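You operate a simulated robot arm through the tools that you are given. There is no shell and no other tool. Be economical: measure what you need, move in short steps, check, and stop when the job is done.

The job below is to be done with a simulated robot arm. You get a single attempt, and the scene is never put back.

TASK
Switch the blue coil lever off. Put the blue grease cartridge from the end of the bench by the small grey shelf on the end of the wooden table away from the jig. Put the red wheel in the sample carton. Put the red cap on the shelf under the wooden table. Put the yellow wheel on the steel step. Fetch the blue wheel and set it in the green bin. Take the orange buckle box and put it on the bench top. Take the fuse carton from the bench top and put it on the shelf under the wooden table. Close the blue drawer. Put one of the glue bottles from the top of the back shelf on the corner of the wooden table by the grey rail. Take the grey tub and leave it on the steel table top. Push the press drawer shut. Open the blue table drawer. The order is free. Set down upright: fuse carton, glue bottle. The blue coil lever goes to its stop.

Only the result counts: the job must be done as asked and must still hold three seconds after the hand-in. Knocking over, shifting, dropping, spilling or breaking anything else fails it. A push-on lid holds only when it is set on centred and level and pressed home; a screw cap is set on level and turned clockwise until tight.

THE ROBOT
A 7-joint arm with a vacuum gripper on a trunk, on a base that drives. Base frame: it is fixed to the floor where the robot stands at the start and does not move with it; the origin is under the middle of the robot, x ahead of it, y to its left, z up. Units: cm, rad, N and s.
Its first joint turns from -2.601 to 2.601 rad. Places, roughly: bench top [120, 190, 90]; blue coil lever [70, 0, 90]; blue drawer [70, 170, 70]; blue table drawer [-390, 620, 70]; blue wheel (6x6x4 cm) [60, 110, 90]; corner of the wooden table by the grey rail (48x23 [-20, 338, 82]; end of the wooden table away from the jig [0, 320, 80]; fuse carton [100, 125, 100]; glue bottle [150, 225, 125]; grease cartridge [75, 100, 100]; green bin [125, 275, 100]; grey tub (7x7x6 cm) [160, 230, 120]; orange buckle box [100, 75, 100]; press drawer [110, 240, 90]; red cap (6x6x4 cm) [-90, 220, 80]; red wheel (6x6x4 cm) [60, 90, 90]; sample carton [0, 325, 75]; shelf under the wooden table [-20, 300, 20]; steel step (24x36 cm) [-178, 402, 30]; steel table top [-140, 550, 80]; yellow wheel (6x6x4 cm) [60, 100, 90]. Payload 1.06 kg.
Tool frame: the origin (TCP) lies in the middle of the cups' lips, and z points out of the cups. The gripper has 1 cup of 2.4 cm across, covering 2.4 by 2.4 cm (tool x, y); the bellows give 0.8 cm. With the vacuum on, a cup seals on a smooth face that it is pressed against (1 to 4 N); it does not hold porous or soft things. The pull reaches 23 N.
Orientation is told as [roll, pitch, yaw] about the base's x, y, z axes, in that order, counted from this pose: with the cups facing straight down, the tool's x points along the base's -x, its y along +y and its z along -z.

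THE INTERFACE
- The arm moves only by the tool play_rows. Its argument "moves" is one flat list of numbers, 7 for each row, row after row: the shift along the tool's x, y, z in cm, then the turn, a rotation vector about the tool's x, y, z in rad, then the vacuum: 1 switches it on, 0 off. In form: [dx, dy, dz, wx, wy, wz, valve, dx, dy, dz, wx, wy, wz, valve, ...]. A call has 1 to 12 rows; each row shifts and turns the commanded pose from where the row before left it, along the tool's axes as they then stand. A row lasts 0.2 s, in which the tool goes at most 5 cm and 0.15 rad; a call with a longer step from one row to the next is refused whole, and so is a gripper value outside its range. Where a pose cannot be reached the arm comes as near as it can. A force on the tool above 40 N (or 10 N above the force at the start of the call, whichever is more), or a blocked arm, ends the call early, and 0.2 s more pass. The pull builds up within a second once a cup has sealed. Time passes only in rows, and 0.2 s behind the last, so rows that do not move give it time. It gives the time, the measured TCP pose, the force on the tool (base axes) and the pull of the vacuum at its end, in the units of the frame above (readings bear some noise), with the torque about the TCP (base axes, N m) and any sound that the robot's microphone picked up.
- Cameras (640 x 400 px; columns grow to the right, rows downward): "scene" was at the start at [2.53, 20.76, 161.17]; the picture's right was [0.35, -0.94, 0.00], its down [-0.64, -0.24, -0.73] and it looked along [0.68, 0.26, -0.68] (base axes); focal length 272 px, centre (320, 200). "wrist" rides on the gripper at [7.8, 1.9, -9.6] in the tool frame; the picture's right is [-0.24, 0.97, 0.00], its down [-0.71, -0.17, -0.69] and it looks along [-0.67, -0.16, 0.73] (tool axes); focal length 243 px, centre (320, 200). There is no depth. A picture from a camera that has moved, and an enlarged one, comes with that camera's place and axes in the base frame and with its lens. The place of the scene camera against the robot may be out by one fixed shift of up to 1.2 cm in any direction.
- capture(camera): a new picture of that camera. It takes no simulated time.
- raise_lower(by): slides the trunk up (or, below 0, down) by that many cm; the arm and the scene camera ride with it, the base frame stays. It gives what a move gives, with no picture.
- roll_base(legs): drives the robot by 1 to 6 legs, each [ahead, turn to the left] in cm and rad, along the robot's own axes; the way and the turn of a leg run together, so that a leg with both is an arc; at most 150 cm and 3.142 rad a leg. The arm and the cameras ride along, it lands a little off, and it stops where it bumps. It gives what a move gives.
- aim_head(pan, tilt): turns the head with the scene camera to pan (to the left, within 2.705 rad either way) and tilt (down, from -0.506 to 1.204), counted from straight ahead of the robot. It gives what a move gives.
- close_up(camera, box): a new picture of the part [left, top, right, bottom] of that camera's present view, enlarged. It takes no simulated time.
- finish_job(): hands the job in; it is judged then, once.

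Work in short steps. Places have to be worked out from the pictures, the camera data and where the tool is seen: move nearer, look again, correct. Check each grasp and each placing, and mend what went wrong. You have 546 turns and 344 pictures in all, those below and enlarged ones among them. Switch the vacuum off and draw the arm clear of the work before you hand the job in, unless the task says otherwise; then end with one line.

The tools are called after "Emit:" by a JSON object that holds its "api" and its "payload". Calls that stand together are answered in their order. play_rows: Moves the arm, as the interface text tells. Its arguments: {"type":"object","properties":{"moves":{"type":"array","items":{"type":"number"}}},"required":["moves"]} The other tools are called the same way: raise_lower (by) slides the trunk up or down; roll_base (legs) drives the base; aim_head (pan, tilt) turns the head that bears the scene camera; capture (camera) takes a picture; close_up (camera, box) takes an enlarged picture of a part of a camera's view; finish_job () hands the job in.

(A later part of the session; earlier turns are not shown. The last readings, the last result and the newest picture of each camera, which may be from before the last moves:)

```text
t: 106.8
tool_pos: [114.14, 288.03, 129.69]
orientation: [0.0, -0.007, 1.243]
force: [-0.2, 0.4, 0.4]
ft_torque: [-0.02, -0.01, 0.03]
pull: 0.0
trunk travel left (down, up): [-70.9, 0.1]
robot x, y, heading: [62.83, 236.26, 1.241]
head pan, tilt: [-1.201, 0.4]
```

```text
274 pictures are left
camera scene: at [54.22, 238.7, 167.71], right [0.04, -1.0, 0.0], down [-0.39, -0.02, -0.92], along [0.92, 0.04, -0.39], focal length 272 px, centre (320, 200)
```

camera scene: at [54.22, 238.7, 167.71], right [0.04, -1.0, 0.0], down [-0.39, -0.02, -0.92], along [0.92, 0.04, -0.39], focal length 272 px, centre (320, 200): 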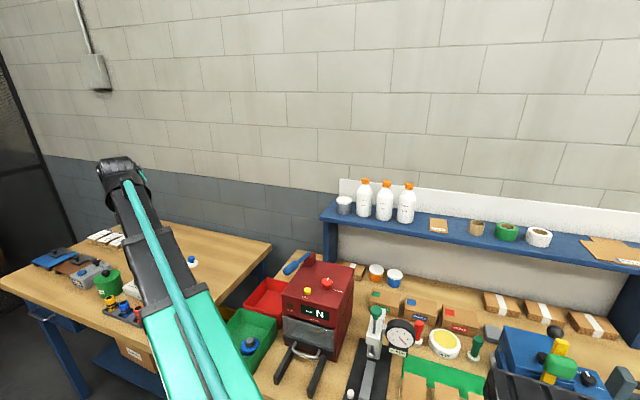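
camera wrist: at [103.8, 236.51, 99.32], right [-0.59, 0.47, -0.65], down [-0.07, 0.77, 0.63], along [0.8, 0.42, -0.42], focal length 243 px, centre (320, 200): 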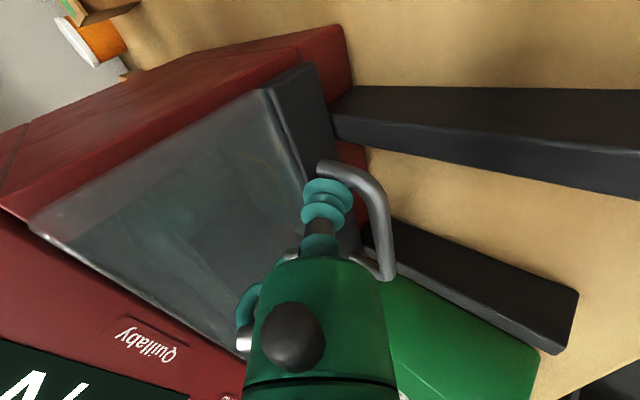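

Bottle caps located at ≈(146.8,211), (148.2,218.4), (149.9,226.2); tub lid ≈(153,233.6). I swing the arm over, rising to z≈141, toward the nearest (right) bottle.

Emit:
{"api": "play_rows", "payload": {"moves": [2.7, -3.66, -1.4, 0, 0, 0, 0, 2.7, -3.66, -1.4, 0, 0, 0, 0, 2.7, -3.66, -1.4, 0, 0, 0, 0, 2.7, -3.66, -1.4, 0, 0, 0, 0, 2.7, -3.66, -1.4, 0, 0, 0, 0, 4, -2.7, -1, 0, 0, 0, 0, 4, -2.7, -1, 0, 0, 0, 0, 4, -2.7, -1, 0, 0, 0, 0, 4, -2.7, -1, 0, 0, 0, 0, 4, -1.75, 0, 0, 0, 0, 0, 4, -1.75, 0, 0, 0, 0, 0, 4, -1.75, 0, 0, 0, 0, 0]}}

Emit:
{"api": "capture", "payload": {"camera": "wrist"}}

Emit:
{"api": "capture", "payload": {"camera": "scene"}}

```text
t: 107.5
tool_pos: [120.3, 279.54, 132.8]
orientation: [-0.001, -0.018, 1.24]
force: [2.2, -0.3, -2.9]
ft_torque: [0.22, 0.21, 0.22]
pull: 0.1
trunk travel left (down, up): [-70.9, 0.1]
robot x, y, heading: [63.01, 236.59, 1.239]
head pan, tilt: [-1.201, 0.4]
stopped in row 3: the force on the tool passed its limit at 51 N (the readings are from after the stop); the commanded pose is now the measured one
```

```text
273 pictures are left
camera wrist: at [115.79, 272.71, 142.31], right [-0.84, 0.54, 0.0], down [0.39, 0.6, 0.7], along [0.37, 0.59, -0.72], focal length 243 px, centre (320, 200)
```

wrist: 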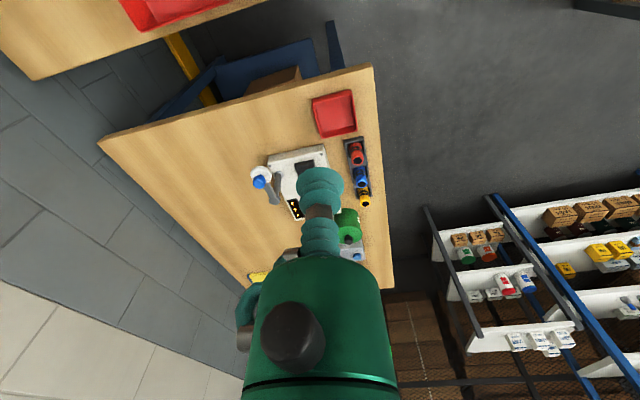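

```text
272 pictures are left
camera scene: at [54.22, 238.68, 167.71], right [0.04, -1.0, 0.0], down [-0.39, -0.02, -0.92], along [0.92, 0.04, -0.39], focal length 272 px, centre (320, 200)
```

scene: 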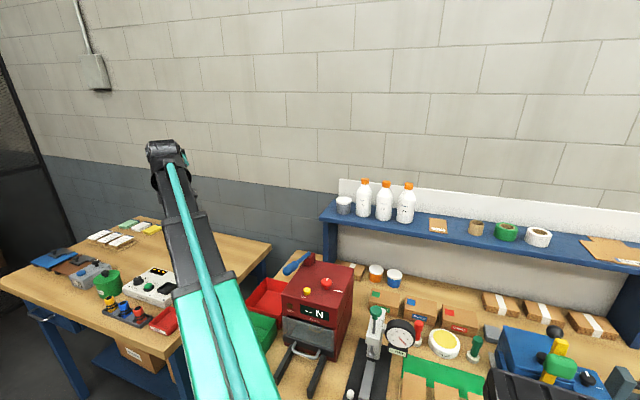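

Same self-limit at high z and short radius. I extend to radius ~86 first, then raise and arc.

Emit:
{"api": "play_rows", "payload": {"moves": [-4, -2.7, 0.8, 0, 0, 0, 0, -4, -2.7, 0, 0, 0, 0, 0, -4, -2.7, 0, 0, 0, 0, 0, 0, 0, -3, 0, 0, 0, 0, 0, 0, -3, 0, 0, 0, 0, 0, 0, -2, 0, 0, 0, 0, 2.8, -3.35, 0, 0, 0, 0, 0, 2.8, -3.35, 0, 0, 0, 0, 0, 2.8, -3.35, 0, 0, 0, 0, 0, 2.8, -3.35, 0, 0, 0, 0, 0]}}

```text
t: 109.0
tool_pos: [132.2, 287.56, 140.4]
orientation: [-0.002, -0.026, 1.236]
force: [7.7, -0.5, -7.3]
ft_torque: [0.62, 0.52, 0.57]
pull: 0.1
trunk travel left (down, up): [-70.9, 0.1]
robot x, y, heading: [63.41, 236.33, 1.245]
head pan, tilt: [-1.201, 0.4]
stopped in row 7: the force on the tool passed its limit at 49 N (the readings are from after the stop); the commanded pose is now the measured one
```

Probably the wrist camera side meets the forearm when it faces the robot. I lower to z≈128, swing to the side where the camera is lateral, and raise there.

Emit:
{"api": "play_rows", "payload": {"moves": [0, 0, 4, 0, 0, 0, 0, 0, 0, 4, 0, 0, 0, 0, 0, 0, 4, 0, 0, 0, 0, 3.2, -2.6, 0, 0, 0, 0, 0, 3.2, -2.6, 0, 0, 0, 0, 0, 3.2, -2.6, 0, 0, 0, 0, 0, 3.2, -2.6, 0, 0, 0, 0, 0, 3.2, -2.6, 0, 0, 0, 0, 0, 4.25, -2, 0, 0, 0, 0, 0, 4.25, -2, 0, 0, 0, 0, 0, 4.25, -2, 0, 0, 0, 0, 0, 4.25, -2, 0, 0, 0, 0, 0]}}

```text
t: 111.6
tool_pos: [141.44, 249.9, 127.53]
orientation: [-0.002, -0.024, 1.234]
force: [0.1, 0.9, 0.2]
ft_torque: [-0.01, 0.0, -0.02]
pull: 0.0
trunk travel left (down, up): [-70.9, 0.1]
robot x, y, heading: [63.19, 236.58, 1.243]
head pan, tilt: [-1.201, 0.4]
```

Emit:
{"api": "play_rows", "payload": {"moves": [3, 1, -2, 0, 0, 0, 0, 4, 1, -2, 0, 0, 0, 0, 4, 0.5, -2, 0, 0, 0, 0, 4, 0, -2, 0, 0, 0, 0, 4, 0, -2, 0, 0, 0, 0, 4, 0, -2, 0, 0, 0, 0, 4, 0, -2, 0, 0, 0, 0, 4, 0, 0, 0, 0, 0, 0, 3.5, 0, 0, 0, 0, 0, 0]}}

Emit:
{"api": "capture", "payload": {"camera": "wrist"}}

Emit:
{"api": "capture", "payload": {"camera": "scene"}}

```text
t: 113.6
tool_pos: [130.05, 217.47, 135.51]
orientation: [-0.012, -0.024, 1.237]
force: [-0.3, -0.2, 0.1]
ft_torque: [0.03, 0.02, -0.01]
pull: 0.0
out of reach, approached as far as the arm can: row 5, 6, 7, 8
trunk travel left (down, up): [-70.9, 0.1]
robot x, y, heading: [63.01, 236.62, 1.245]
head pan, tilt: [-1.201, 0.4]
```

```text
271 pictures are left
camera wrist: at [125.43, 210.4, 145.04], right [-0.84, 0.54, -0.01], down [0.38, 0.6, 0.7], along [0.39, 0.59, -0.71], focal length 243 px, centre (320, 200)
```

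wrist: 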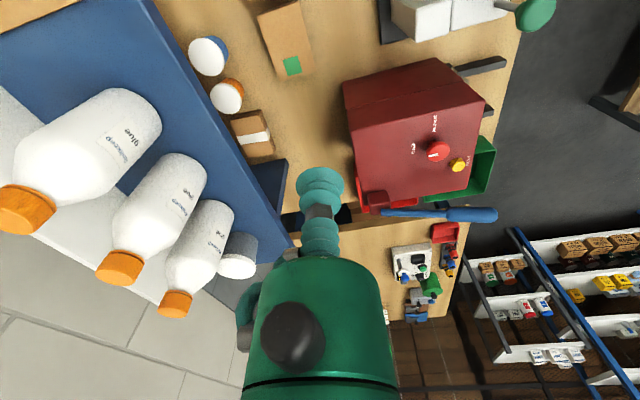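

```text
270 pictures are left
camera scene: at [54.21, 238.63, 167.71], right [0.04, -1.0, 0.0], down [-0.39, -0.02, -0.92], along [0.92, 0.04, -0.39], focal length 272 px, centre (320, 200)
```

scene: 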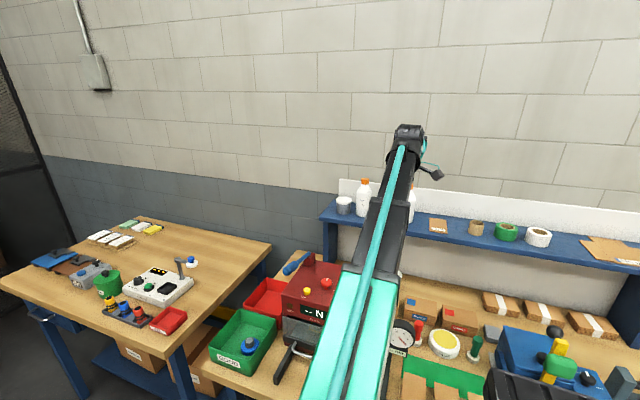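

The arm can't go higher at this radius; farther out it can. I go sideways past the bottle (−s), extend out to radius ~86, then raise and come back over the cap.

Emit:
{"api": "play_rows", "payload": {"moves": [4, 0, 1, 0, 0, 0, 0, 4, 0, 1, 0, 0, 0, 0, 4, 0, 0.5, 0, 0, 0, 0, 3, 0, 0, 0, 0, 0, 0, 0, -4, 0, 0, 0, 0, 0, 0, -4, 0, 0, 0, 0, 0, 0, -4, 0, 0, 0, 0, 0, 0, -3, 0, 0, 0, 0, 0, 0, 0, -2, 0, 0, 0, 0, 0, 0, -2, 0, 0, 0, 0]}}

Emit:
{"api": "capture", "payload": {"camera": "wrist"}}

```text
t: 115.8
tool_pos: [139.26, 198.32, 136.9]
orientation: [-0.003, -0.024, 1.234]
force: [0.2, 0.2, -0.1]
ft_torque: [-0.02, 0.0, -0.05]
pull: 0.1
trunk travel left (down, up): [-70.9, 0.1]
robot x, y, heading: [63.45, 236.6, 1.244]
head pan, tilt: [-1.201, 0.4]
```

```text
269 pictures are left
camera wrist: at [134.73, 191.34, 146.24], right [-0.84, 0.54, 0.0], down [0.39, 0.6, 0.7], along [0.38, 0.59, -0.71], focal length 243 px, centre (320, 200)
```

wrist: 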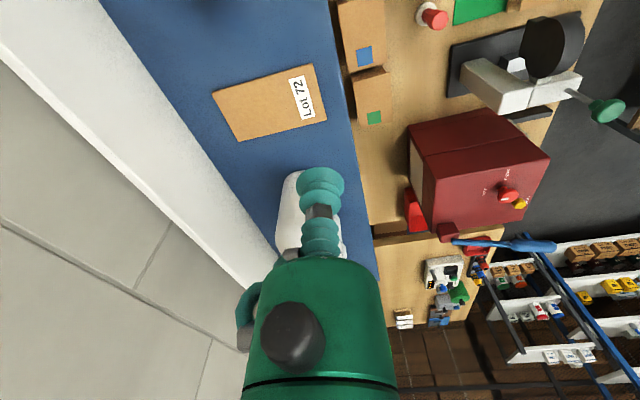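

Emit:
{"api": "play_rows", "payload": {"moves": [0, -1.7, -1.5, 0, 0, 0, 0, 0, -1.7, -1.5, 0, 0, 0, 0, -3.5, 0, 0, 0, 0, 0, 0, -2.5, 0, 0, 0, 0, 0, 0]}}

Emit:
{"api": "capture", "payload": {"camera": "wrist"}}

Emit:
{"api": "close_up", "payload": {"camera": "scene", "box": [340, 100, 480, 240]}}

```text
t: 116.8
tool_pos: [144.37, 202.76, 139.86]
orientation: [-0.002, -0.025, 1.234]
force: [0.4, -0.3, 0.7]
ft_torque: [0.03, 0.0, -0.01]
pull: 0.1
trunk travel left (down, up): [-70.9, 0.1]
robot x, y, heading: [62.93, 236.19, 1.242]
head pan, tilt: [-1.201, 0.4]
```

```text
268 pictures are left
camera wrist: at [139.91, 195.68, 149.28], right [-0.84, 0.54, 0.0], down [0.39, 0.6, 0.7], along [0.38, 0.59, -0.71], focal length 243 px, centre (320, 200)
```

wrist: 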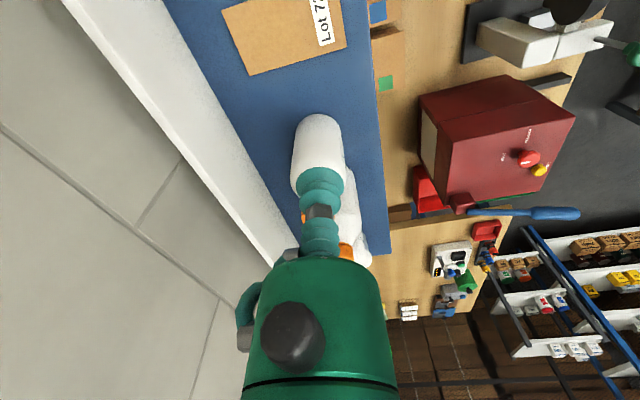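

```text
2.86 times, centred on (410, 170) of scene
camera zoom: at [54.25, 238.69, 167.71], right [0.04, -1.0, 0.0], down [-0.39, -0.02, -0.92], along [0.92, 0.04, -0.39], focal length 776 px, centre (63, 286)
```

zoom: 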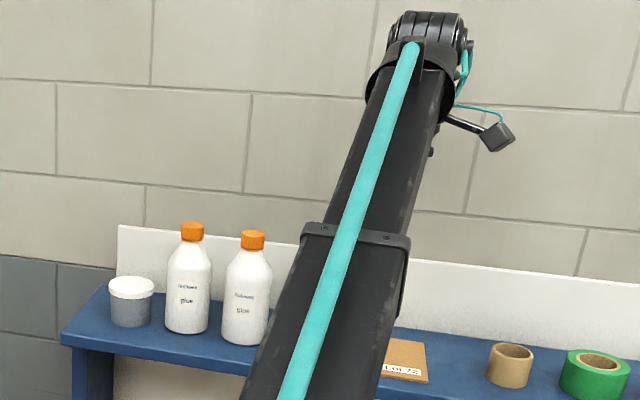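

Emit:
{"api": "play_rows", "payload": {"moves": [-2.5, 0, 0, 0, 0, 0, 0, -2, 0, 0, 0, 0, 0, 0]}}

Emit:
{"api": "close_up", "payload": {"camera": "wrist", "box": [220, 90, 420, 270]}}

```text
t: 117.4
tool_pos: [145.92, 206.98, 140.08]
orientation: [-0.004, -0.025, 1.234]
force: [0.4, 0.2, 0.3]
ft_torque: [0.0, -0.03, -0.01]
pull: 0.0
trunk travel left (down, up): [-70.9, 0.1]
robot x, y, heading: [62.98, 236.33, 1.245]
head pan, tilt: [-1.201, 0.4]
```

```text
2.22 times, centred on (320, 180) of wrist
camera zoom: at [141.41, 200.01, 149.52], right [-0.84, 0.54, 0.0], down [0.39, 0.6, 0.7], along [0.38, 0.59, -0.71], focal length 539 px, centre (320, 244)
```

zoom: 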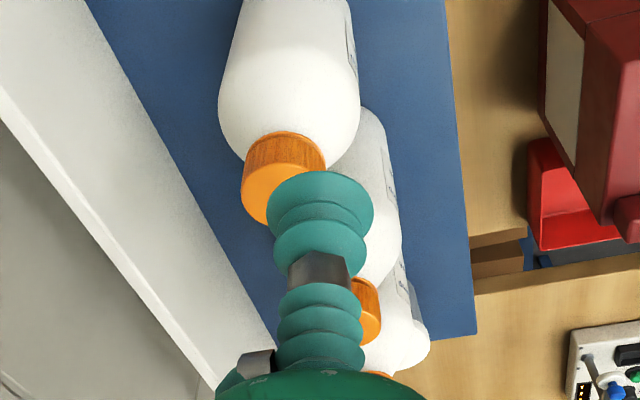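

Combining wrist views, the cap top is at ≈(150,209.7,133.8). I move over it and check.

Emit:
{"api": "play_rows", "payload": {"moves": [-1.9, -1.5, 0.5, 0, 0, 0, 0, -2, -1.5, 0.5, 0, 0, 0, 0, 0, 0, 1, 0, 0, 0, 0]}}

Emit:
{"api": "close_up", "payload": {"camera": "wrist", "box": [220, 90, 420, 270]}}

```text
t: 118.2
tool_pos: [149.99, 209.7, 138.22]
orientation: [-0.004, -0.024, 1.234]
force: [1.0, 0.1, -0.1]
ft_torque: [0.02, -0.01, -0.01]
pull: 0.1
trunk travel left (down, up): [-70.9, 0.1]
robot x, y, heading: [62.97, 236.52, 1.239]
head pan, tilt: [-1.201, 0.4]
```

```text
2.22 times, centred on (320, 180) of wrist
camera zoom: at [145.51, 202.64, 147.64], right [-0.84, 0.54, 0.0], down [0.39, 0.6, 0.7], along [0.38, 0.59, -0.71], focal length 539 px, centre (320, 244)
```

zoom: 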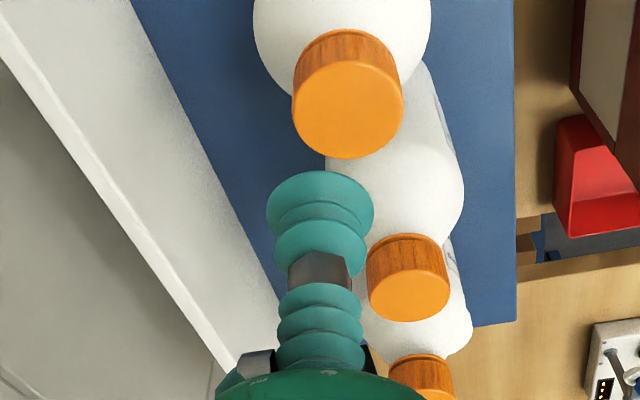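

Emit:
{"api": "play_rows", "payload": {"moves": [1.0, 0.9, 0, 0, 0, 0, 0, 0, 0, 0.5, 0, 0, 0, 0]}}

Emit:
{"api": "close_up", "payload": {"camera": "wrist", "box": [220, 90, 420, 270]}}

```text
t: 118.8
tool_pos: [148.9, 208.99, 137.6]
orientation: [-0.004, -0.024, 1.233]
force: [0.0, 0.3, 0.1]
ft_torque: [0.01, 0.02, 0.01]
pull: 0.1
trunk travel left (down, up): [-70.9, 0.1]
robot x, y, heading: [63.42, 236.38, 1.242]
head pan, tilt: [-1.201, 0.4]
```

```text
2.22 times, centred on (320, 180) of wrist
camera zoom: at [144.46, 202.0, 147.05], right [-0.84, 0.54, 0.0], down [0.39, 0.6, 0.7], along [0.38, 0.59, -0.71], focal length 539 px, centre (320, 244)
```

zoom: 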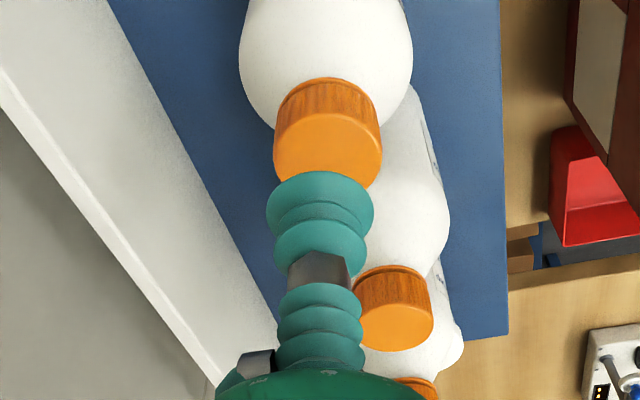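

If the cap top is at ≈135.4 the cup is centred. I descend with vacuum on, softly.

Emit:
{"api": "play_rows", "payload": {"moves": [0, 0, 1.2, 0, 0, 0, 1, 0, 0, 0.6, 0, 0, 0, 1, 0, 0, 0.4, 0, 0, 0, 1, 0, 0, 0.3, 0, 0, 0, 1]}}

Emit:
{"api": "close_up", "payload": {"camera": "wrist", "box": [220, 90, 420, 270]}}

```text
t: 119.8
tool_pos: [148.82, 209.14, 135.22]
orientation: [-0.003, -0.024, 1.236]
force: [-0.2, -0.5, 0.6]
ft_torque: [-0.02, 0.01, 0.0]
pull: 22.6
trunk travel left (down, up): [-70.9, 0.1]
robot x, y, heading: [63.27, 236.09, 1.238]
head pan, tilt: [-1.201, 0.4]
```

```text
2.22 times, centred on (320, 180) of wrist
camera zoom: at [144.38, 201.99, 144.57], right [-0.84, 0.54, 0.0], down [0.39, 0.6, 0.7], along [0.38, 0.59, -0.71], focal length 539 px, centre (320, 244)
```

zoom: 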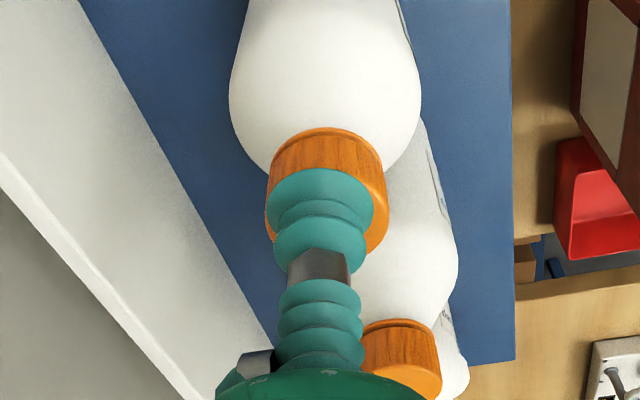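

Bottle is sealed. I lift 3.5 cm and retreat off the shelf.

Emit:
{"api": "play_rows", "payload": {"moves": [0, 0, -0.5, 0, 0, 0, 1, 0, 0, -1, 0, 0, 0, 1, 0, 0, -1, 0, 0, 0, 1, 0, 0, -1, 0, 0, 0, 1]}}

Emit:
{"api": "play_rows", "payload": {"moves": [0, 2, 0, 0, 0, 0, 1, 0, 3, 0, 0, 0, 0, 1, 0, 3, 0, 0, 0, 0, 1]}}

Emit:
{"api": "close_up", "payload": {"camera": "scene", "box": [300, 100, 500, 240]}}

Emit:
{"api": "capture", "payload": {"camera": "wrist"}}

```text
t: 120.8
tool_pos: [148.84, 209.0, 138.66]
orientation: [-0.005, -0.025, 1.233]
force: [-0.1, 0.5, -4.5]
ft_torque: [0.0, 0.01, 0.03]
pull: 22.9
trunk travel left (down, up): [-70.9, 0.1]
robot x, y, heading: [62.9, 236.16, 1.242]
head pan, tilt: [-1.201, 0.4]
```

```text
t: 121.6
tool_pos: [141.2, 211.73, 138.53]
orientation: [-0.003, -0.025, 1.233]
force: [0.5, -0.1, -3.9]
ft_torque: [-0.01, 0.02, 0.01]
pull: 23.3
trunk travel left (down, up): [-70.9, 0.1]
robot x, y, heading: [63.04, 236.23, 1.245]
head pan, tilt: [-1.201, 0.4]
```

```text
2.86 times, centred on (400, 170) of scene
camera zoom: at [54.18, 238.69, 167.71], right [0.04, -1.0, 0.0], down [-0.39, -0.02, -0.92], along [0.92, 0.04, -0.39], focal length 776 px, centre (91, 286)
```

zoom: 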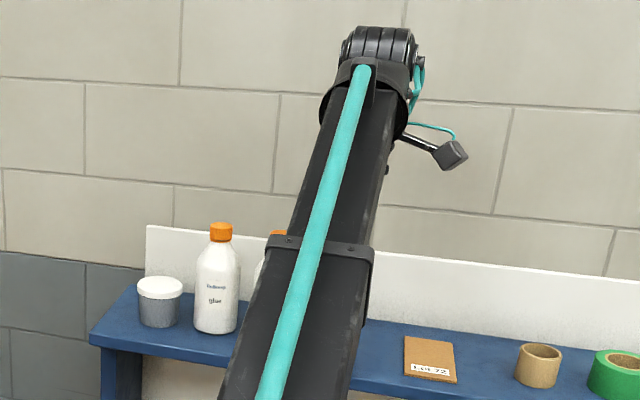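

```text
261 pictures are left
camera wrist: at [136.67, 204.62, 147.99], right [-0.84, 0.54, 0.0], down [0.39, 0.6, 0.7], along [0.38, 0.59, -0.71], focal length 243 px, centre (320, 200)
```

wrist: 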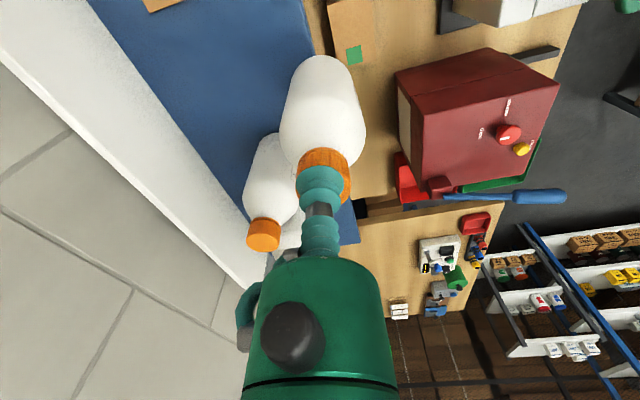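

Emit:
{"api": "play_rows", "payload": {"moves": [0, 3, 0.3, 0, 0, 0, 1, 0, 3, 0.3, 0, 0, 0, 1, 0, 1.5, 0.4, 0, 0, 0, 1]}}

Emit:
{"api": "capture", "payload": {"camera": "wrist"}}

```text
t: 122.4
tool_pos: [134.18, 214.12, 137.57]
orientation: [-0.007, -0.025, 1.234]
force: [-0.1, 0.2, -3.8]
ft_torque: [-0.01, 0.0, 0.02]
pull: 22.6
trunk travel left (down, up): [-70.9, 0.1]
robot x, y, heading: [63.09, 236.48, 1.24]
head pan, tilt: [-1.201, 0.4]
```

```text
260 pictures are left
camera wrist: at [129.66, 207.06, 146.99], right [-0.84, 0.54, 0.0], down [0.39, 0.6, 0.7], along [0.38, 0.59, -0.71], focal length 243 px, centre (320, 200)
```

wrist: 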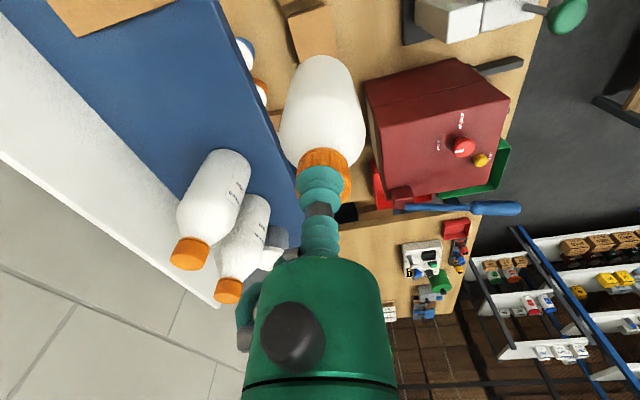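

Clear of the shelf. I swing the arm rigidly (tool turning with it) toward ahead, passing above the press.

Emit:
{"api": "play_rows", "payload": {"moves": [-4.1, 0, 0, 0, 0, -0.055, 1, -4.1, 0, 0, 0, 0, -0.055, 1, -4.1, 0, 0, 0, 0, -0.055, 1, -4.1, 0, 0, 0, 0, -0.055, 1, -4.1, 0, 0, 0, 0, -0.055, 1, -4.1, 0, 0, 0, 0, -0.055, 1, -4.1, 0, 0, 0, 0, -0.055, 1, -4.1, 0, 0, 0, 0, -0.055, 1, -4.1, 0, 0, 0, 0, -0.055, 1, -4.1, 0, 0, 0, 0, -0.055, 1]}}

Emit:
{"api": "play_rows", "payload": {"moves": [-4.1, 0, 0, 0, 0, -0.055, 1, -4.1, 0, 0, 0, 0, -0.055, 1, -4.1, 0, 0, 0, 0, -0.055, 1, -4.1, 0, 0, 0, 0, -0.055, 1, -4.1, 0, 0, 0, 0, -0.055, 1, -4.1, 0, 0, 0, 0, -0.055, 1, -4.1, 0, 0, 0, 0, -0.055, 1, -4.1, 0, 0, 0, 0, -0.055, 1, -4.1, 0, 0, 0, 0, -0.055, 1, -4.1, 0, 0, 0, 0, -0.055, 1, -4.1, 0, 0, 0, 0, -0.055, 1, -4.1, 0, 0, 0, 0, -0.055, 1]}}

Emit:
{"api": "aim_head", "payload": {"pan": 0.5, "tilt": 0.5}}

Emit:
{"api": "capture", "payload": {"camera": "scene"}}

```text
t: 124.6
tool_pos: [137.94, 254.49, 138.5]
orientation: [-0.019, -0.018, 1.785]
force: [0.3, -0.3, -4.0]
ft_torque: [0.01, -0.01, 0.0]
pull: 22.9
trunk travel left (down, up): [-70.9, 0.1]
robot x, y, heading: [63.02, 236.3, 1.239]
head pan, tilt: [-1.201, 0.4]
```

```text
t: 127.2
tool_pos: [113.91, 296.46, 139.19]
orientation: [-0.029, -0.005, 2.445]
force: [0.5, -0.1, -3.5]
ft_torque: [-0.02, 0.04, 0.03]
pull: 22.8
trunk travel left (down, up): [-70.9, 0.1]
robot x, y, heading: [63.36, 236.28, 1.239]
head pan, tilt: [-1.201, 0.4]
```

```text
t: 128.9
tool_pos: [114.03, 296.37, 139.27]
orientation: [-0.028, -0.006, 2.443]
force: [-0.3, 0.8, -5.7]
ft_torque: [-0.01, 0.02, -0.04]
pull: 22.6
trunk travel left (down, up): [-70.9, 0.1]
robot x, y, heading: [63.41, 236.78, 1.239]
head pan, tilt: [0.499, 0.499]
```

```text
259 pictures are left
camera scene: at [43.44, 247.29, 166.8], right [0.99, 0.17, 0.0], down [0.08, -0.47, -0.88], along [-0.15, 0.87, -0.48], focal length 272 px, centre (320, 200)
```

scene: 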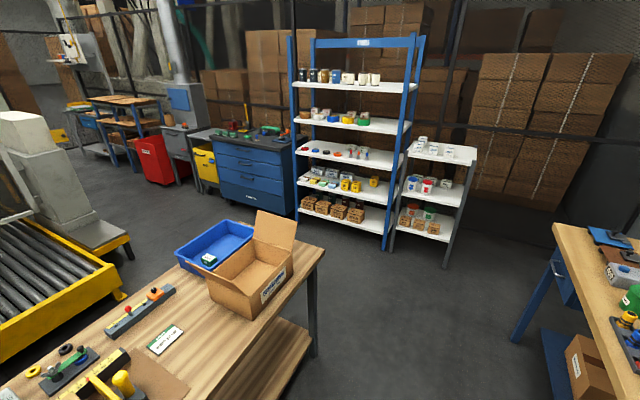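

Emit:
{"api": "aim_head", "payload": {"pan": 0.9, "tilt": 0.75}}

Emit:
{"api": "capture", "payload": {"camera": "scene"}}

Emit:
{"api": "close_up", "payload": {"camera": "scene", "box": [120, 40, 420, 240]}}

```text
t: 129.8
tool_pos: [114.13, 296.28, 139.2]
orientation: [-0.028, -0.006, 2.443]
force: [0.3, 0.8, -3.7]
ft_torque: [0.0, -0.02, -0.02]
pull: 22.6
trunk travel left (down, up): [-70.9, 0.1]
robot x, y, heading: [63.47, 236.07, 1.243]
head pan, tilt: [0.901, 0.75]
```

```text
258 pictures are left
camera scene: at [40.5, 245.3, 164.61], right [0.84, 0.54, 0.0], down [0.37, -0.57, -0.73], along [-0.4, 0.62, -0.68], focal length 272 px, centre (320, 200)
```

scene: 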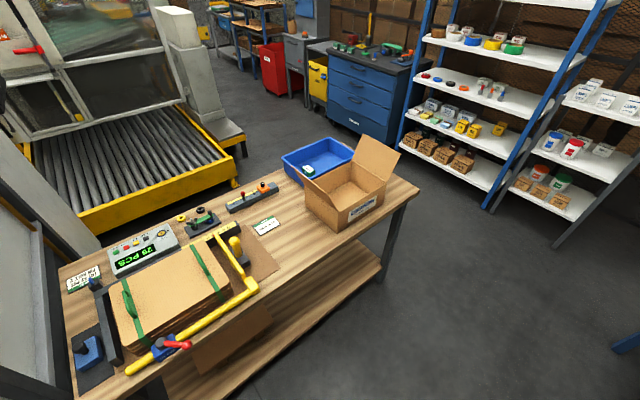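

```text
2.00 times, centred on (270, 140) of scene
camera zoom: at [40.5, 245.3, 164.61], right [0.84, 0.54, 0.0], down [0.37, -0.57, -0.73], along [-0.4, 0.62, -0.68], focal length 544 px, centre (420, 320)
```

zoom: 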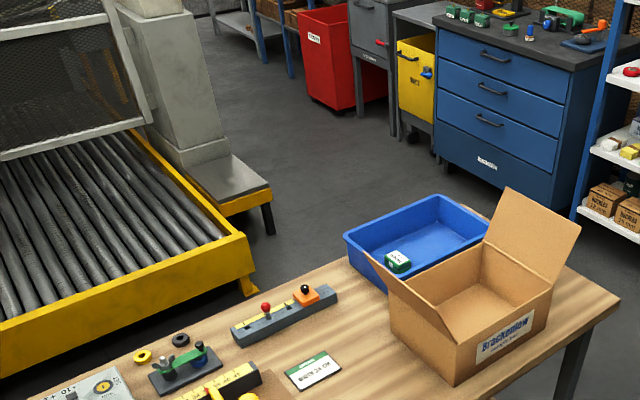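

The steel step matches (-178,402). The free spot for the glue bottle in the corner strip (between rail end and blue bin) is ≈(-25.7,320.5). I drive to ≈(42,264), facing the table.

Emit:
{"api": "roll_base", "payload": {"legs": [[0, 0.99], [35, 0]]}}

Emit:
{"api": "aim_head", "payload": {"pan": 0.2, "tilt": 0.8}}

Emit:
{"api": "capture", "payload": {"camera": "scene"}}

```text
t: 132.6
tool_pos: [52.46, 319.16, 135.79]
orientation: [-0.006, -0.084, -2.887]
force: [1.4, 1.3, 0.5]
ft_torque: [-0.07, 0.1, -0.01]
pull: 0.1
trunk travel left (down, up): [-70.9, 0.1]
robot x, y, heading: [63.06, 236.73, 2.194]
head pan, tilt: [0.901, 0.75]
stopped in leg 1: the robot was blocked; the commanded pose is now the measured one
```

```text
t: 133.6
tool_pos: [51.23, 318.09, 136.19]
orientation: [-0.009, -0.075, -2.877]
force: [-0.1, 1.1, 0.3]
ft_torque: [0.0, -0.01, 0.03]
pull: 0.1
trunk travel left (down, up): [-70.9, 0.1]
robot x, y, heading: [62.92, 236.42, 2.2]
head pan, tilt: [0.201, 0.799]
```

```text
256 pictures are left
camera scene: at [40.69, 225.8, 163.97], right [0.67, 0.74, 0.03], down [0.55, -0.47, -0.69], along [-0.5, 0.48, -0.72], focal length 272 px, centre (320, 200)
```

scene: 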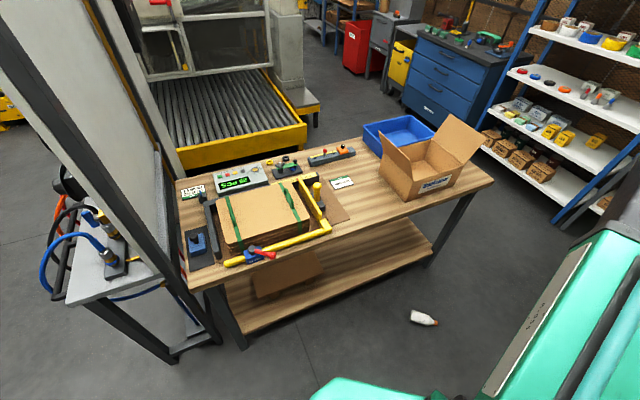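

The base was blocked while turning and the jolt dropped the bottle onto the floor. I check what the base touched.

Emit:
{"api": "aim_head", "payload": {"pan": -2.3, "tilt": 0.9}}

Emit:
{"api": "capture", "payload": {"camera": "scene"}}

Emit:
{"api": "aim_head", "payload": {"pan": 2.3, "tilt": 1.0}}

Emit:
{"api": "capture", "payload": {"camera": "scene"}}

```text
t: 135.9
tool_pos: [50.99, 318.11, 136.17]
orientation: [-0.006, -0.078, -2.881]
force: [-0.3, -0.7, 0.9]
ft_torque: [-0.01, -0.02, -0.03]
pull: 0.0
trunk travel left (down, up): [-70.9, 0.1]
robot x, y, heading: [63.1, 236.27, 2.198]
head pan, tilt: [-2.3, 0.901]
```

```text
255 pictures are left
camera scene: at [54.34, 219.9, 163.43], right [-0.1, -0.99, -0.02], down [-0.76, 0.09, -0.64], along [0.64, -0.05, -0.77], focal length 272 px, centre (320, 200)
```

scene: 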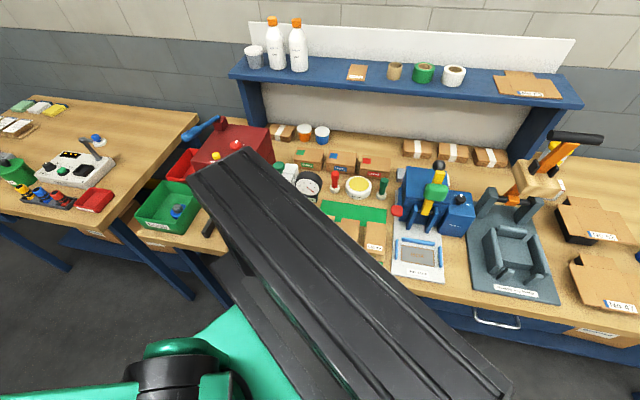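

```text
t: 139.6
tool_pos: [51.06, 318.35, 136.12]
orientation: [-0.007, -0.075, -2.879]
force: [-0.7, 0.5, -0.3]
ft_torque: [-0.01, 0.04, 0.0]
pull: 0.0
trunk travel left (down, up): [-70.9, 0.1]
robot x, y, heading: [62.68, 236.15, 2.202]
head pan, tilt: [2.3, 1.0]
```

```text
254 pictures are left
camera scene: at [45.68, 214.08, 162.42], right [-0.98, 0.21, -0.02], down [0.19, 0.83, -0.52], along [-0.1, -0.51, -0.85], focal length 272 px, centre (320, 200)
```

scene: 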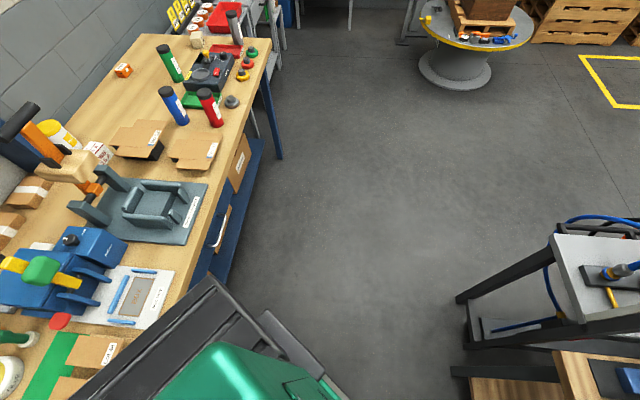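

The robot's rear touched the bench while turning. I drive straight ahead 14 cm to come free, then inspect.

Emit:
{"api": "roll_base", "payload": {"legs": [[14, 0]]}}

Emit:
{"api": "aim_head", "payload": {"pan": -2.3, "tilt": 0.8}}

Emit:
{"api": "capture", "payload": {"camera": "scene"}}

```text
t: 140.9
tool_pos: [43.16, 330.04, 136.06]
orientation: [-0.005, -0.075, -2.882]
force: [1.1, 0.7, -0.3]
ft_torque: [-0.05, 0.02, 0.0]
pull: 0.1
trunk travel left (down, up): [-70.9, 0.1]
robot x, y, heading: [54.59, 247.96, 2.195]
head pan, tilt: [2.3, 1.0]
```

```text
t: 144.6
tool_pos: [43.26, 329.91, 136.13]
orientation: [-0.007, -0.077, -2.885]
force: [-0.2, -0.2, -0.4]
ft_torque: [-0.01, 0.01, 0.03]
pull: 0.1
trunk travel left (down, up): [-70.9, 0.1]
robot x, y, heading: [54.6, 247.67, 2.196]
head pan, tilt: [-2.3, 0.799]
```

```text
253 pictures are left
camera scene: at [50.82, 234.33, 164.2], right [-0.1, -0.99, 0.0], down [-0.71, 0.07, -0.7], along [0.69, -0.07, -0.72], focal length 272 px, centre (320, 200)
```

scene: 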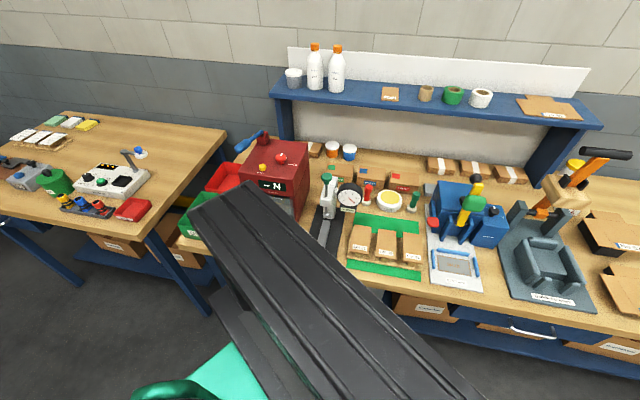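

Bench looks intact. Now recover the bottle: look at it with the cameras.

Emit:
{"api": "aim_head", "payload": {"pan": -0.5, "tilt": 0.95}}

Emit:
{"api": "capture", "payload": {"camera": "scene"}}

Emit:
{"api": "capture", "payload": {"camera": "wrist"}}

```text
t: 146.4
tool_pos: [43.35, 329.84, 136.11]
orientation: [-0.007, -0.077, -2.883]
force: [-0.1, -0.4, -0.6]
ft_torque: [0.02, 0.03, 0.01]
pull: 0.1
trunk travel left (down, up): [-70.9, 0.1]
robot x, y, heading: [54.67, 247.79, 2.197]
head pan, tilt: [-0.499, 0.949]
```

```text
252 pictures are left
camera scene: at [41.88, 242.37, 163.05], right [0.99, 0.13, 0.0], down [0.1, -0.81, -0.58], along [-0.07, 0.58, -0.81], focal length 272 px, centre (320, 200)
```

scene: 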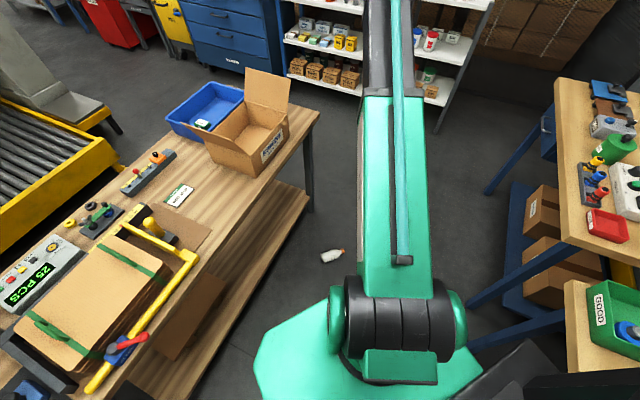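

```text
251 pictures are left
camera wrist: at [52.03, 330.08, 145.05], right [0.02, -1.0, 0.01], down [-0.67, -0.01, 0.74], along [-0.74, -0.02, -0.67], focal length 243 px, centre (320, 200)
```

wrist: 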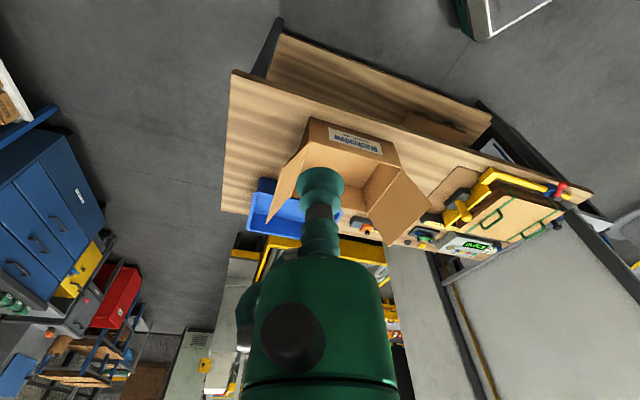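

Emit:
{"api": "close_up", "payload": {"camera": "scene", "box": [290, 220, 370, 280]}}

```text
6.67 times, centred on (330, 250) of scene
camera zoom: at [41.88, 242.37, 163.05], right [0.99, 0.13, 0.0], down [0.1, -0.81, -0.58], along [-0.07, 0.58, -0.81], focal length 1812 px, centre (253, -133)
```

zoom: 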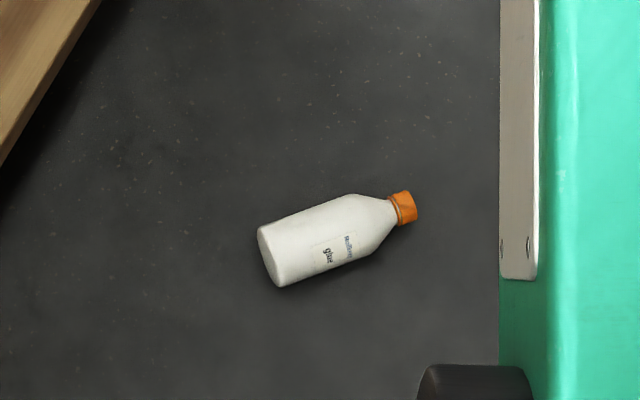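

The bottle lies at ≈(39,314) with its cap toward (0.89,0.47), intact. Plan: grip its side from above, stand it up on the table by pitching the tool, and regrip by the cap. First I level the tool, align it, and lower the trunk.

Emit:
{"api": "play_rows", "payload": {"moves": [0, 0, 0, 0, 0.077, 0, 0, 0, 0, 0, 0, 0, -0.12, 0, 0, 0, 0, 0, 0, -0.11, 0]}}

Emit:
{"api": "raise_lower", "payload": {"by": -40}}

Emit:
{"api": "raise_lower", "payload": {"by": -25}}

Emit:
{"api": "capture", "payload": {"camera": "wrist"}}

```text
t: 147.2
tool_pos: [43.29, 329.87, 136.07]
orientation: [-0.008, 0.004, -2.654]
force: [-0.7, 0.7, 0.1]
ft_torque: [-0.04, -0.03, 0.0]
pull: 0.2
trunk travel left (down, up): [-70.9, 0.1]
robot x, y, heading: [54.27, 247.81, 2.199]
head pan, tilt: [-0.499, 0.949]
```

```text
t: 151.0
tool_pos: [43.29, 329.91, 95.9]
orientation: [-0.007, 0.002, -2.655]
force: [-1.0, -0.9, 0.4]
ft_torque: [0.01, 0.0, -0.02]
pull: 0.0
trunk travel left (down, up): [-30.9, 40.1]
robot x, y, heading: [54.26, 247.85, 2.195]
head pan, tilt: [-0.499, 0.949]
```

```text
t: 153.6
tool_pos: [43.32, 329.84, 71.03]
orientation: [-0.005, 0.002, -2.655]
force: [0.1, 0.7, -0.7]
ft_torque: [0.02, 0.03, 0.0]
pull: 0.1
trunk travel left (down, up): [-5.9, 65.1]
robot x, y, heading: [54.65, 248.53, 2.195]
head pan, tilt: [-0.499, 0.949]
```

```text
249 pictures are left
camera wrist: at [51.03, 331.7, 80.66], right [0.25, -0.97, -0.01], down [-0.71, -0.18, 0.68], along [-0.66, -0.16, -0.73], focal length 243 px, centre (320, 200)
```

wrist: 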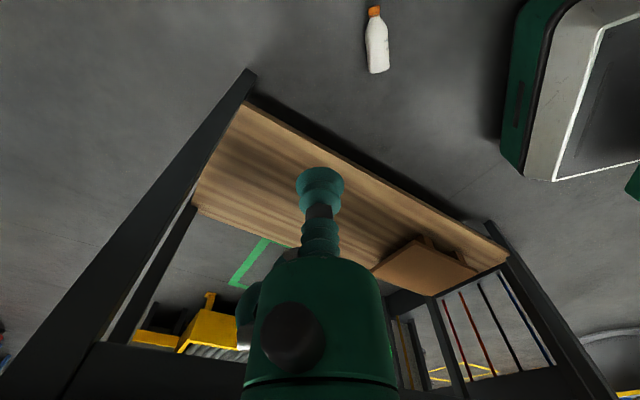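

Emit:
{"api": "play_rows", "payload": {"moves": [-1.3, 1.67, 4.3, 0, 0, 0, 0, -1.3, 1.67, 4.3, 0, 0, 0, 0, -1.3, 1.67, 4.3, 0, 0, 0, 0, -1.3, 1.67, 4.3, 0, 0, 0, 0, -1.3, 1.67, 4.3, 0, 0, 0, 0, -1.3, 1.67, 4.3, 0, 0, 0, 0, -1.3, 1.67, 4.3, 0, 0, 0, 0, -1.3, 1.67, 4.3, 0, 0, 0, 0]}}

Emit:
{"api": "capture", "payload": {"camera": "wrist"}}

```text
t: 155.4
tool_pos: [40.5, 313.5, 36.41]
orientation: [-0.006, 0.001, -2.655]
force: [0.6, -0.2, 0.4]
ft_torque: [0.0, 0.02, 0.04]
pull: 0.1
trunk travel left (down, up): [-5.9, 65.1]
robot x, y, heading: [54.44, 247.99, 2.201]
head pan, tilt: [-0.499, 0.949]
```

```text
248 pictures are left
camera wrist: at [48.29, 315.38, 46.06], right [0.25, -0.97, -0.01], down [-0.71, -0.18, 0.68], along [-0.66, -0.16, -0.73], focal length 243 px, centre (320, 200)
```

wrist: 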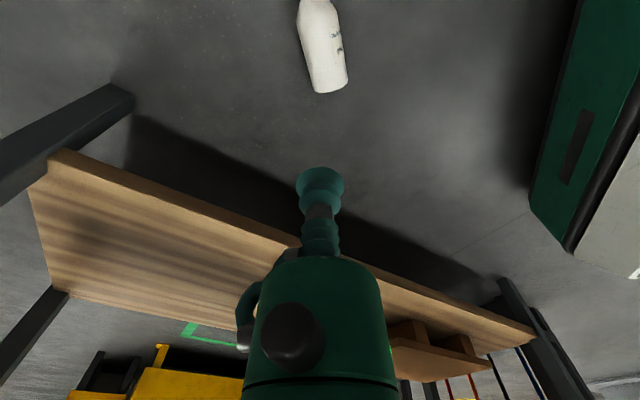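

Emit:
{"api": "play_rows", "payload": {"moves": [0, 0, 4.5, 0, 0, 0, 0, 0, 0, 4.5, 0, 0, 0, 0, 0, 0, 4.5, 0, 0, 0, 0, 0, 0, 4.5, 0, 0, 0, 0, 0, 0, 4.5, 0, 0, 0, 0]}}

Emit:
{"api": "capture", "payload": {"camera": "wrist"}}

```text
t: 156.6
tool_pos: [40.36, 313.53, 13.78]
orientation: [-0.01, 0.003, -2.653]
force: [-0.5, 0.0, 1.0]
ft_torque: [-0.02, -0.05, 0.01]
pull: 0.1
trunk travel left (down, up): [-5.9, 65.1]
robot x, y, heading: [54.58, 248.01, 2.192]
head pan, tilt: [-0.499, 0.949]
```

```text
247 pictures are left
camera wrist: at [48.19, 315.42, 23.46], right [0.25, -0.97, -0.01], down [-0.71, -0.18, 0.68], along [-0.66, -0.16, -0.73], focal length 243 px, centre (320, 200)
```

wrist: 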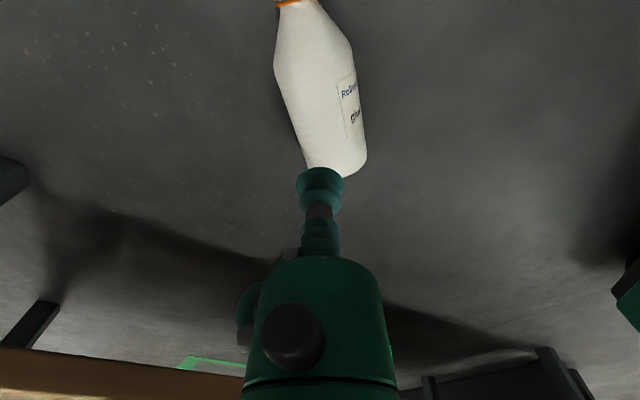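

Aligned over the bottle's body. I descend with the vacuum on.

Emit:
{"api": "play_rows", "payload": {"moves": [-1, 0, 3, 0, 0, 0, 1, 0, 0, 3, 0, 0, 0, 1, 0, 0, 0.8, 0, 0, 0, 1, 0, 0, 0.5, 0, 0, 0, 1]}}

Emit:
{"api": "close_up", "payload": {"camera": "wrist", "box": [200, 60, 440, 240]}}

```text
t: 157.6
tool_pos: [39.47, 313.08, 6.56]
orientation: [-0.004, 0.002, -2.656]
force: [-0.1, 0.0, 0.1]
ft_torque: [0.04, 0.01, -0.03]
pull: 0.0
trunk travel left (down, up): [-5.9, 65.1]
robot x, y, heading: [54.74, 248.18, 2.196]
head pan, tilt: [-0.499, 0.949]
```

```text
2.22 times, centred on (320, 150) of wrist
camera zoom: at [47.28, 314.96, 16.28], right [0.25, -0.97, -0.01], down [-0.71, -0.18, 0.68], along [-0.66, -0.16, -0.73], focal length 539 px, centre (320, 311)
```

zoom: 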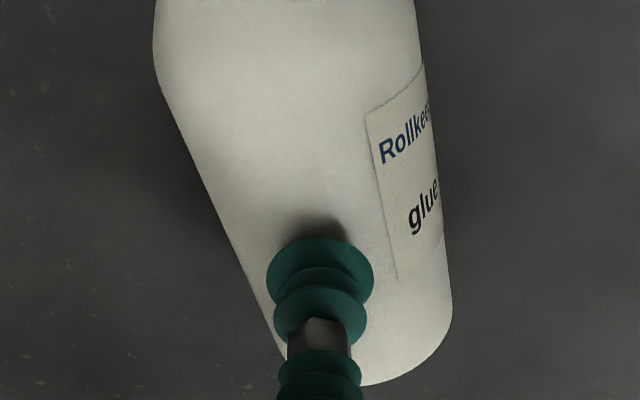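

No contact yet, and the cup is ~0.9 cm left of the bottle's ridge; I shift and lower further.

Emit:
{"api": "play_rows", "payload": {"moves": [0, 0.9, -0.3, 0, 0, 0, 1, 0, 0, 0.6, 0, 0, 0, 1, 0, 0, 0.4, 0, 0, 0, 1, 0, 0, 0.2, 0, 0, 0, 1]}}

Emit:
{"api": "close_up", "payload": {"camera": "wrist", "box": [200, 60, 440, 240]}}

```text
t: 158.6
tool_pos: [39.86, 312.44, 5.9]
orientation: [-0.008, 0.002, -2.655]
force: [1.0, 1.3, 4.2]
ft_torque: [0.05, 0.08, 0.01]
pull: 23.0
trunk travel left (down, up): [-5.9, 65.1]
robot x, y, heading: [54.85, 247.83, 2.199]
head pan, tilt: [-0.499, 0.949]
```

```text
2.22 times, centred on (320, 150) of wrist
camera zoom: at [47.66, 314.25, 15.51], right [0.25, -0.97, -0.01], down [-0.71, -0.19, 0.68], along [-0.66, -0.16, -0.73], focal length 539 px, centre (320, 311)
```

zoom: 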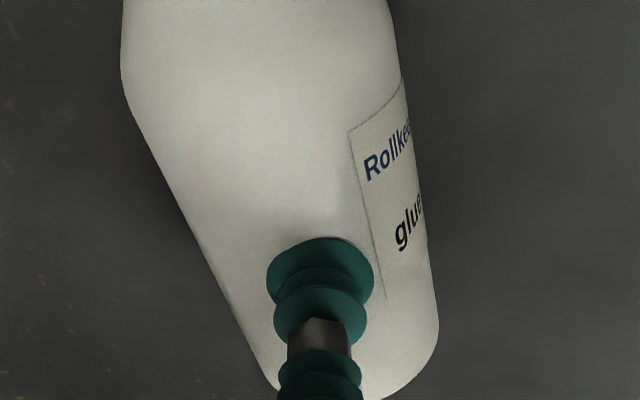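

Sealed on the bottle's side (23). I lift it clear of the floor.

Emit:
{"api": "play_rows", "payload": {"moves": [0, 0, -1, 0, 0, 0, 1, 0, 0, -2, 0, 0, 0, 1, 0, 0, -3, 0, 0, 0, 1, 0, 0, -4, 0, 0, 0, 1, 0, 0, -4, 0, 0, 0, 1, 0, 0, -4, 0, 0, 0, 1, 0, 0, -4, 0, 0, 0, 1]}}

Emit:
{"api": "capture", "payload": {"camera": "wrist"}}

```text
t: 160.2
tool_pos: [39.83, 312.25, 27.76]
orientation: [-0.004, 0.001, -2.656]
force: [0.2, 0.8, -3.7]
ft_torque: [-0.06, -0.01, -0.01]
pull: 23.1
trunk travel left (down, up): [-5.9, 65.1]
robot x, y, heading: [54.81, 247.98, 2.2]
head pan, tilt: [-0.499, 0.949]
```

```text
244 pictures are left
camera wrist: at [47.63, 314.15, 37.37], right [0.25, -0.97, -0.01], down [-0.71, -0.18, 0.68], along [-0.66, -0.17, -0.73], focal length 243 px, centre (320, 200)
```

wrist: 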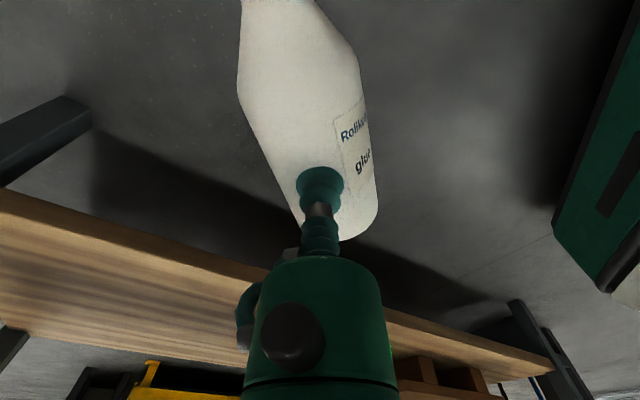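

The bottle hangs securely. I raise the trunk 65 cm.

Emit:
{"api": "raise_lower", "payload": {"by": 40}}

Emit:
{"api": "raise_lower", "payload": {"by": 25}}

Emit:
{"api": "play_rows", "payload": {"moves": [0, 0, -4, 0, 0, -0.15, 1, 0, 0, -4, 0, 0, -0.15, 1, 0, 0, -4, 0, 0, -0.15, 1, 0, 0, -4, 0, 0, -0.15, 1, 0, 0, 0, 0, 0, -0.15, 1, 0, 0, 0, 0, 0, -0.15, 1, 0, 0, 0, 0, 0, -0.15, 1, 0, 0, 0, 0, 0, -0.15, 1, 0, 0, 0, 0, 0, -0.15, 1, 0, 0, 0, 0, 0, -0.15, 1, 0, 0, 0, 0, 0, -0.15, 1, 0, 0, 0, 0, 0, -0.15, 1]}}

Emit:
{"api": "capture", "payload": {"camera": "wrist"}}

```text
t: 164.0
tool_pos: [39.79, 312.31, 67.72]
orientation: [-0.006, 0.003, -2.658]
force: [0.3, -0.7, -3.0]
ft_torque: [0.0, 0.05, 0.0]
pull: 22.6
trunk travel left (down, up): [-45.9, 25.1]
robot x, y, heading: [54.84, 248.03, 2.198]
head pan, tilt: [-0.499, 0.949]
```

```text
t: 166.6
tool_pos: [39.86, 312.28, 92.67]
orientation: [-0.004, 0.002, -2.656]
force: [0.6, -0.3, -3.2]
ft_torque: [-0.02, 0.07, 0.01]
pull: 23.1
trunk travel left (down, up): [-70.9, 0.1]
robot x, y, heading: [54.66, 248.13, 2.2]
head pan, tilt: [-0.499, 0.949]
```

```text
t: 169.2
tool_pos: [39.88, 312.37, 108.69]
orientation: [0.001, 0.006, -1.506]
force: [-0.2, 0.1, -2.1]
ft_torque: [-0.06, 0.0, 0.0]
pull: 22.7
out of reach, approached as far as the arm can: row 8, 9, 10, 11, 12
trunk travel left (down, up): [-70.9, 0.1]
robot x, y, heading: [54.52, 247.9, 2.198]
head pan, tilt: [-0.499, 0.949]
```

```text
243 pictures are left
camera wrist: at [41.2, 320.03, 118.46], right [0.98, -0.17, 0.0], down [-0.13, -0.72, 0.68], along [-0.12, -0.67, -0.73], focal length 243 px, centre (320, 200)
```

wrist: 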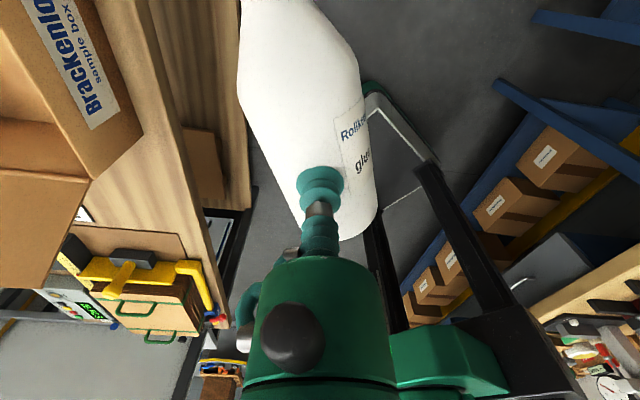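

The wrist roll hit its limit (camera-outward is forbidden), so the tool may point at most ~10° right of radial. I step the command back, then pitch the tool horizontal, making the bottle upright in the air.

Emit:
{"api": "play_rows", "payload": {"moves": [0, 0, 0, 0, 0, 0.15, 1, 0, 0, 0, 0, 0, 0.15, 1, 0, 0, 0, 0, 0, 0.15, 1, 0, 0, 0, 0, 0, 0.15, 1, 0, 0, 0, 0, 0, 0.15, 1, 0, 0, 0, 0, 0, 0.05, 1]}}

Emit:
{"api": "play_rows", "payload": {"moves": [0, 0, 0, 0, 0.143, 0, 1, 0, 0, 0, 0, 0.143, 0, 1, 0, 0, 0, 0, 0.143, 0, 1, 0, 0, 0, 0, 0.143, 0, 1, 0, 0, 0, 0, 0.143, 0, 1, 0, 0, 0, 0, 0.143, 0, 1]}}

Emit:
{"api": "capture", "payload": {"camera": "wrist"}}

```text
t: 170.6
tool_pos: [39.86, 312.22, 108.76]
orientation: [-0.004, 0.006, -2.31]
force: [-0.8, 0.2, -3.3]
ft_torque: [-0.02, 0.05, -0.02]
pull: 22.5
trunk travel left (down, up): [-70.9, 0.1]
robot x, y, heading: [54.99, 248.22, 2.197]
head pan, tilt: [-0.499, 0.949]
```

```text
t: 172.0
tool_pos: [39.77, 312.32, 108.75]
orientation: [-0.008, 0.866, -2.312]
force: [0.9, 0.5, -3.6]
ft_torque: [-0.13, 0.08, 0.03]
pull: 23.3
trunk travel left (down, up): [-70.9, 0.1]
robot x, y, heading: [54.64, 247.85, 2.196]
head pan, tilt: [-0.499, 0.949]
```

```text
242 pictures are left
camera wrist: at [39.73, 309.25, 120.93], right [0.62, -0.76, -0.18], down [-0.79, -0.61, -0.09], along [-0.04, 0.2, -0.98], focal length 243 px, centre (320, 200)
```

wrist: 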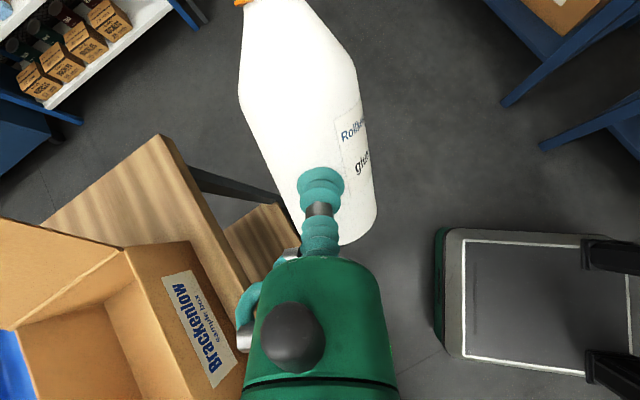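

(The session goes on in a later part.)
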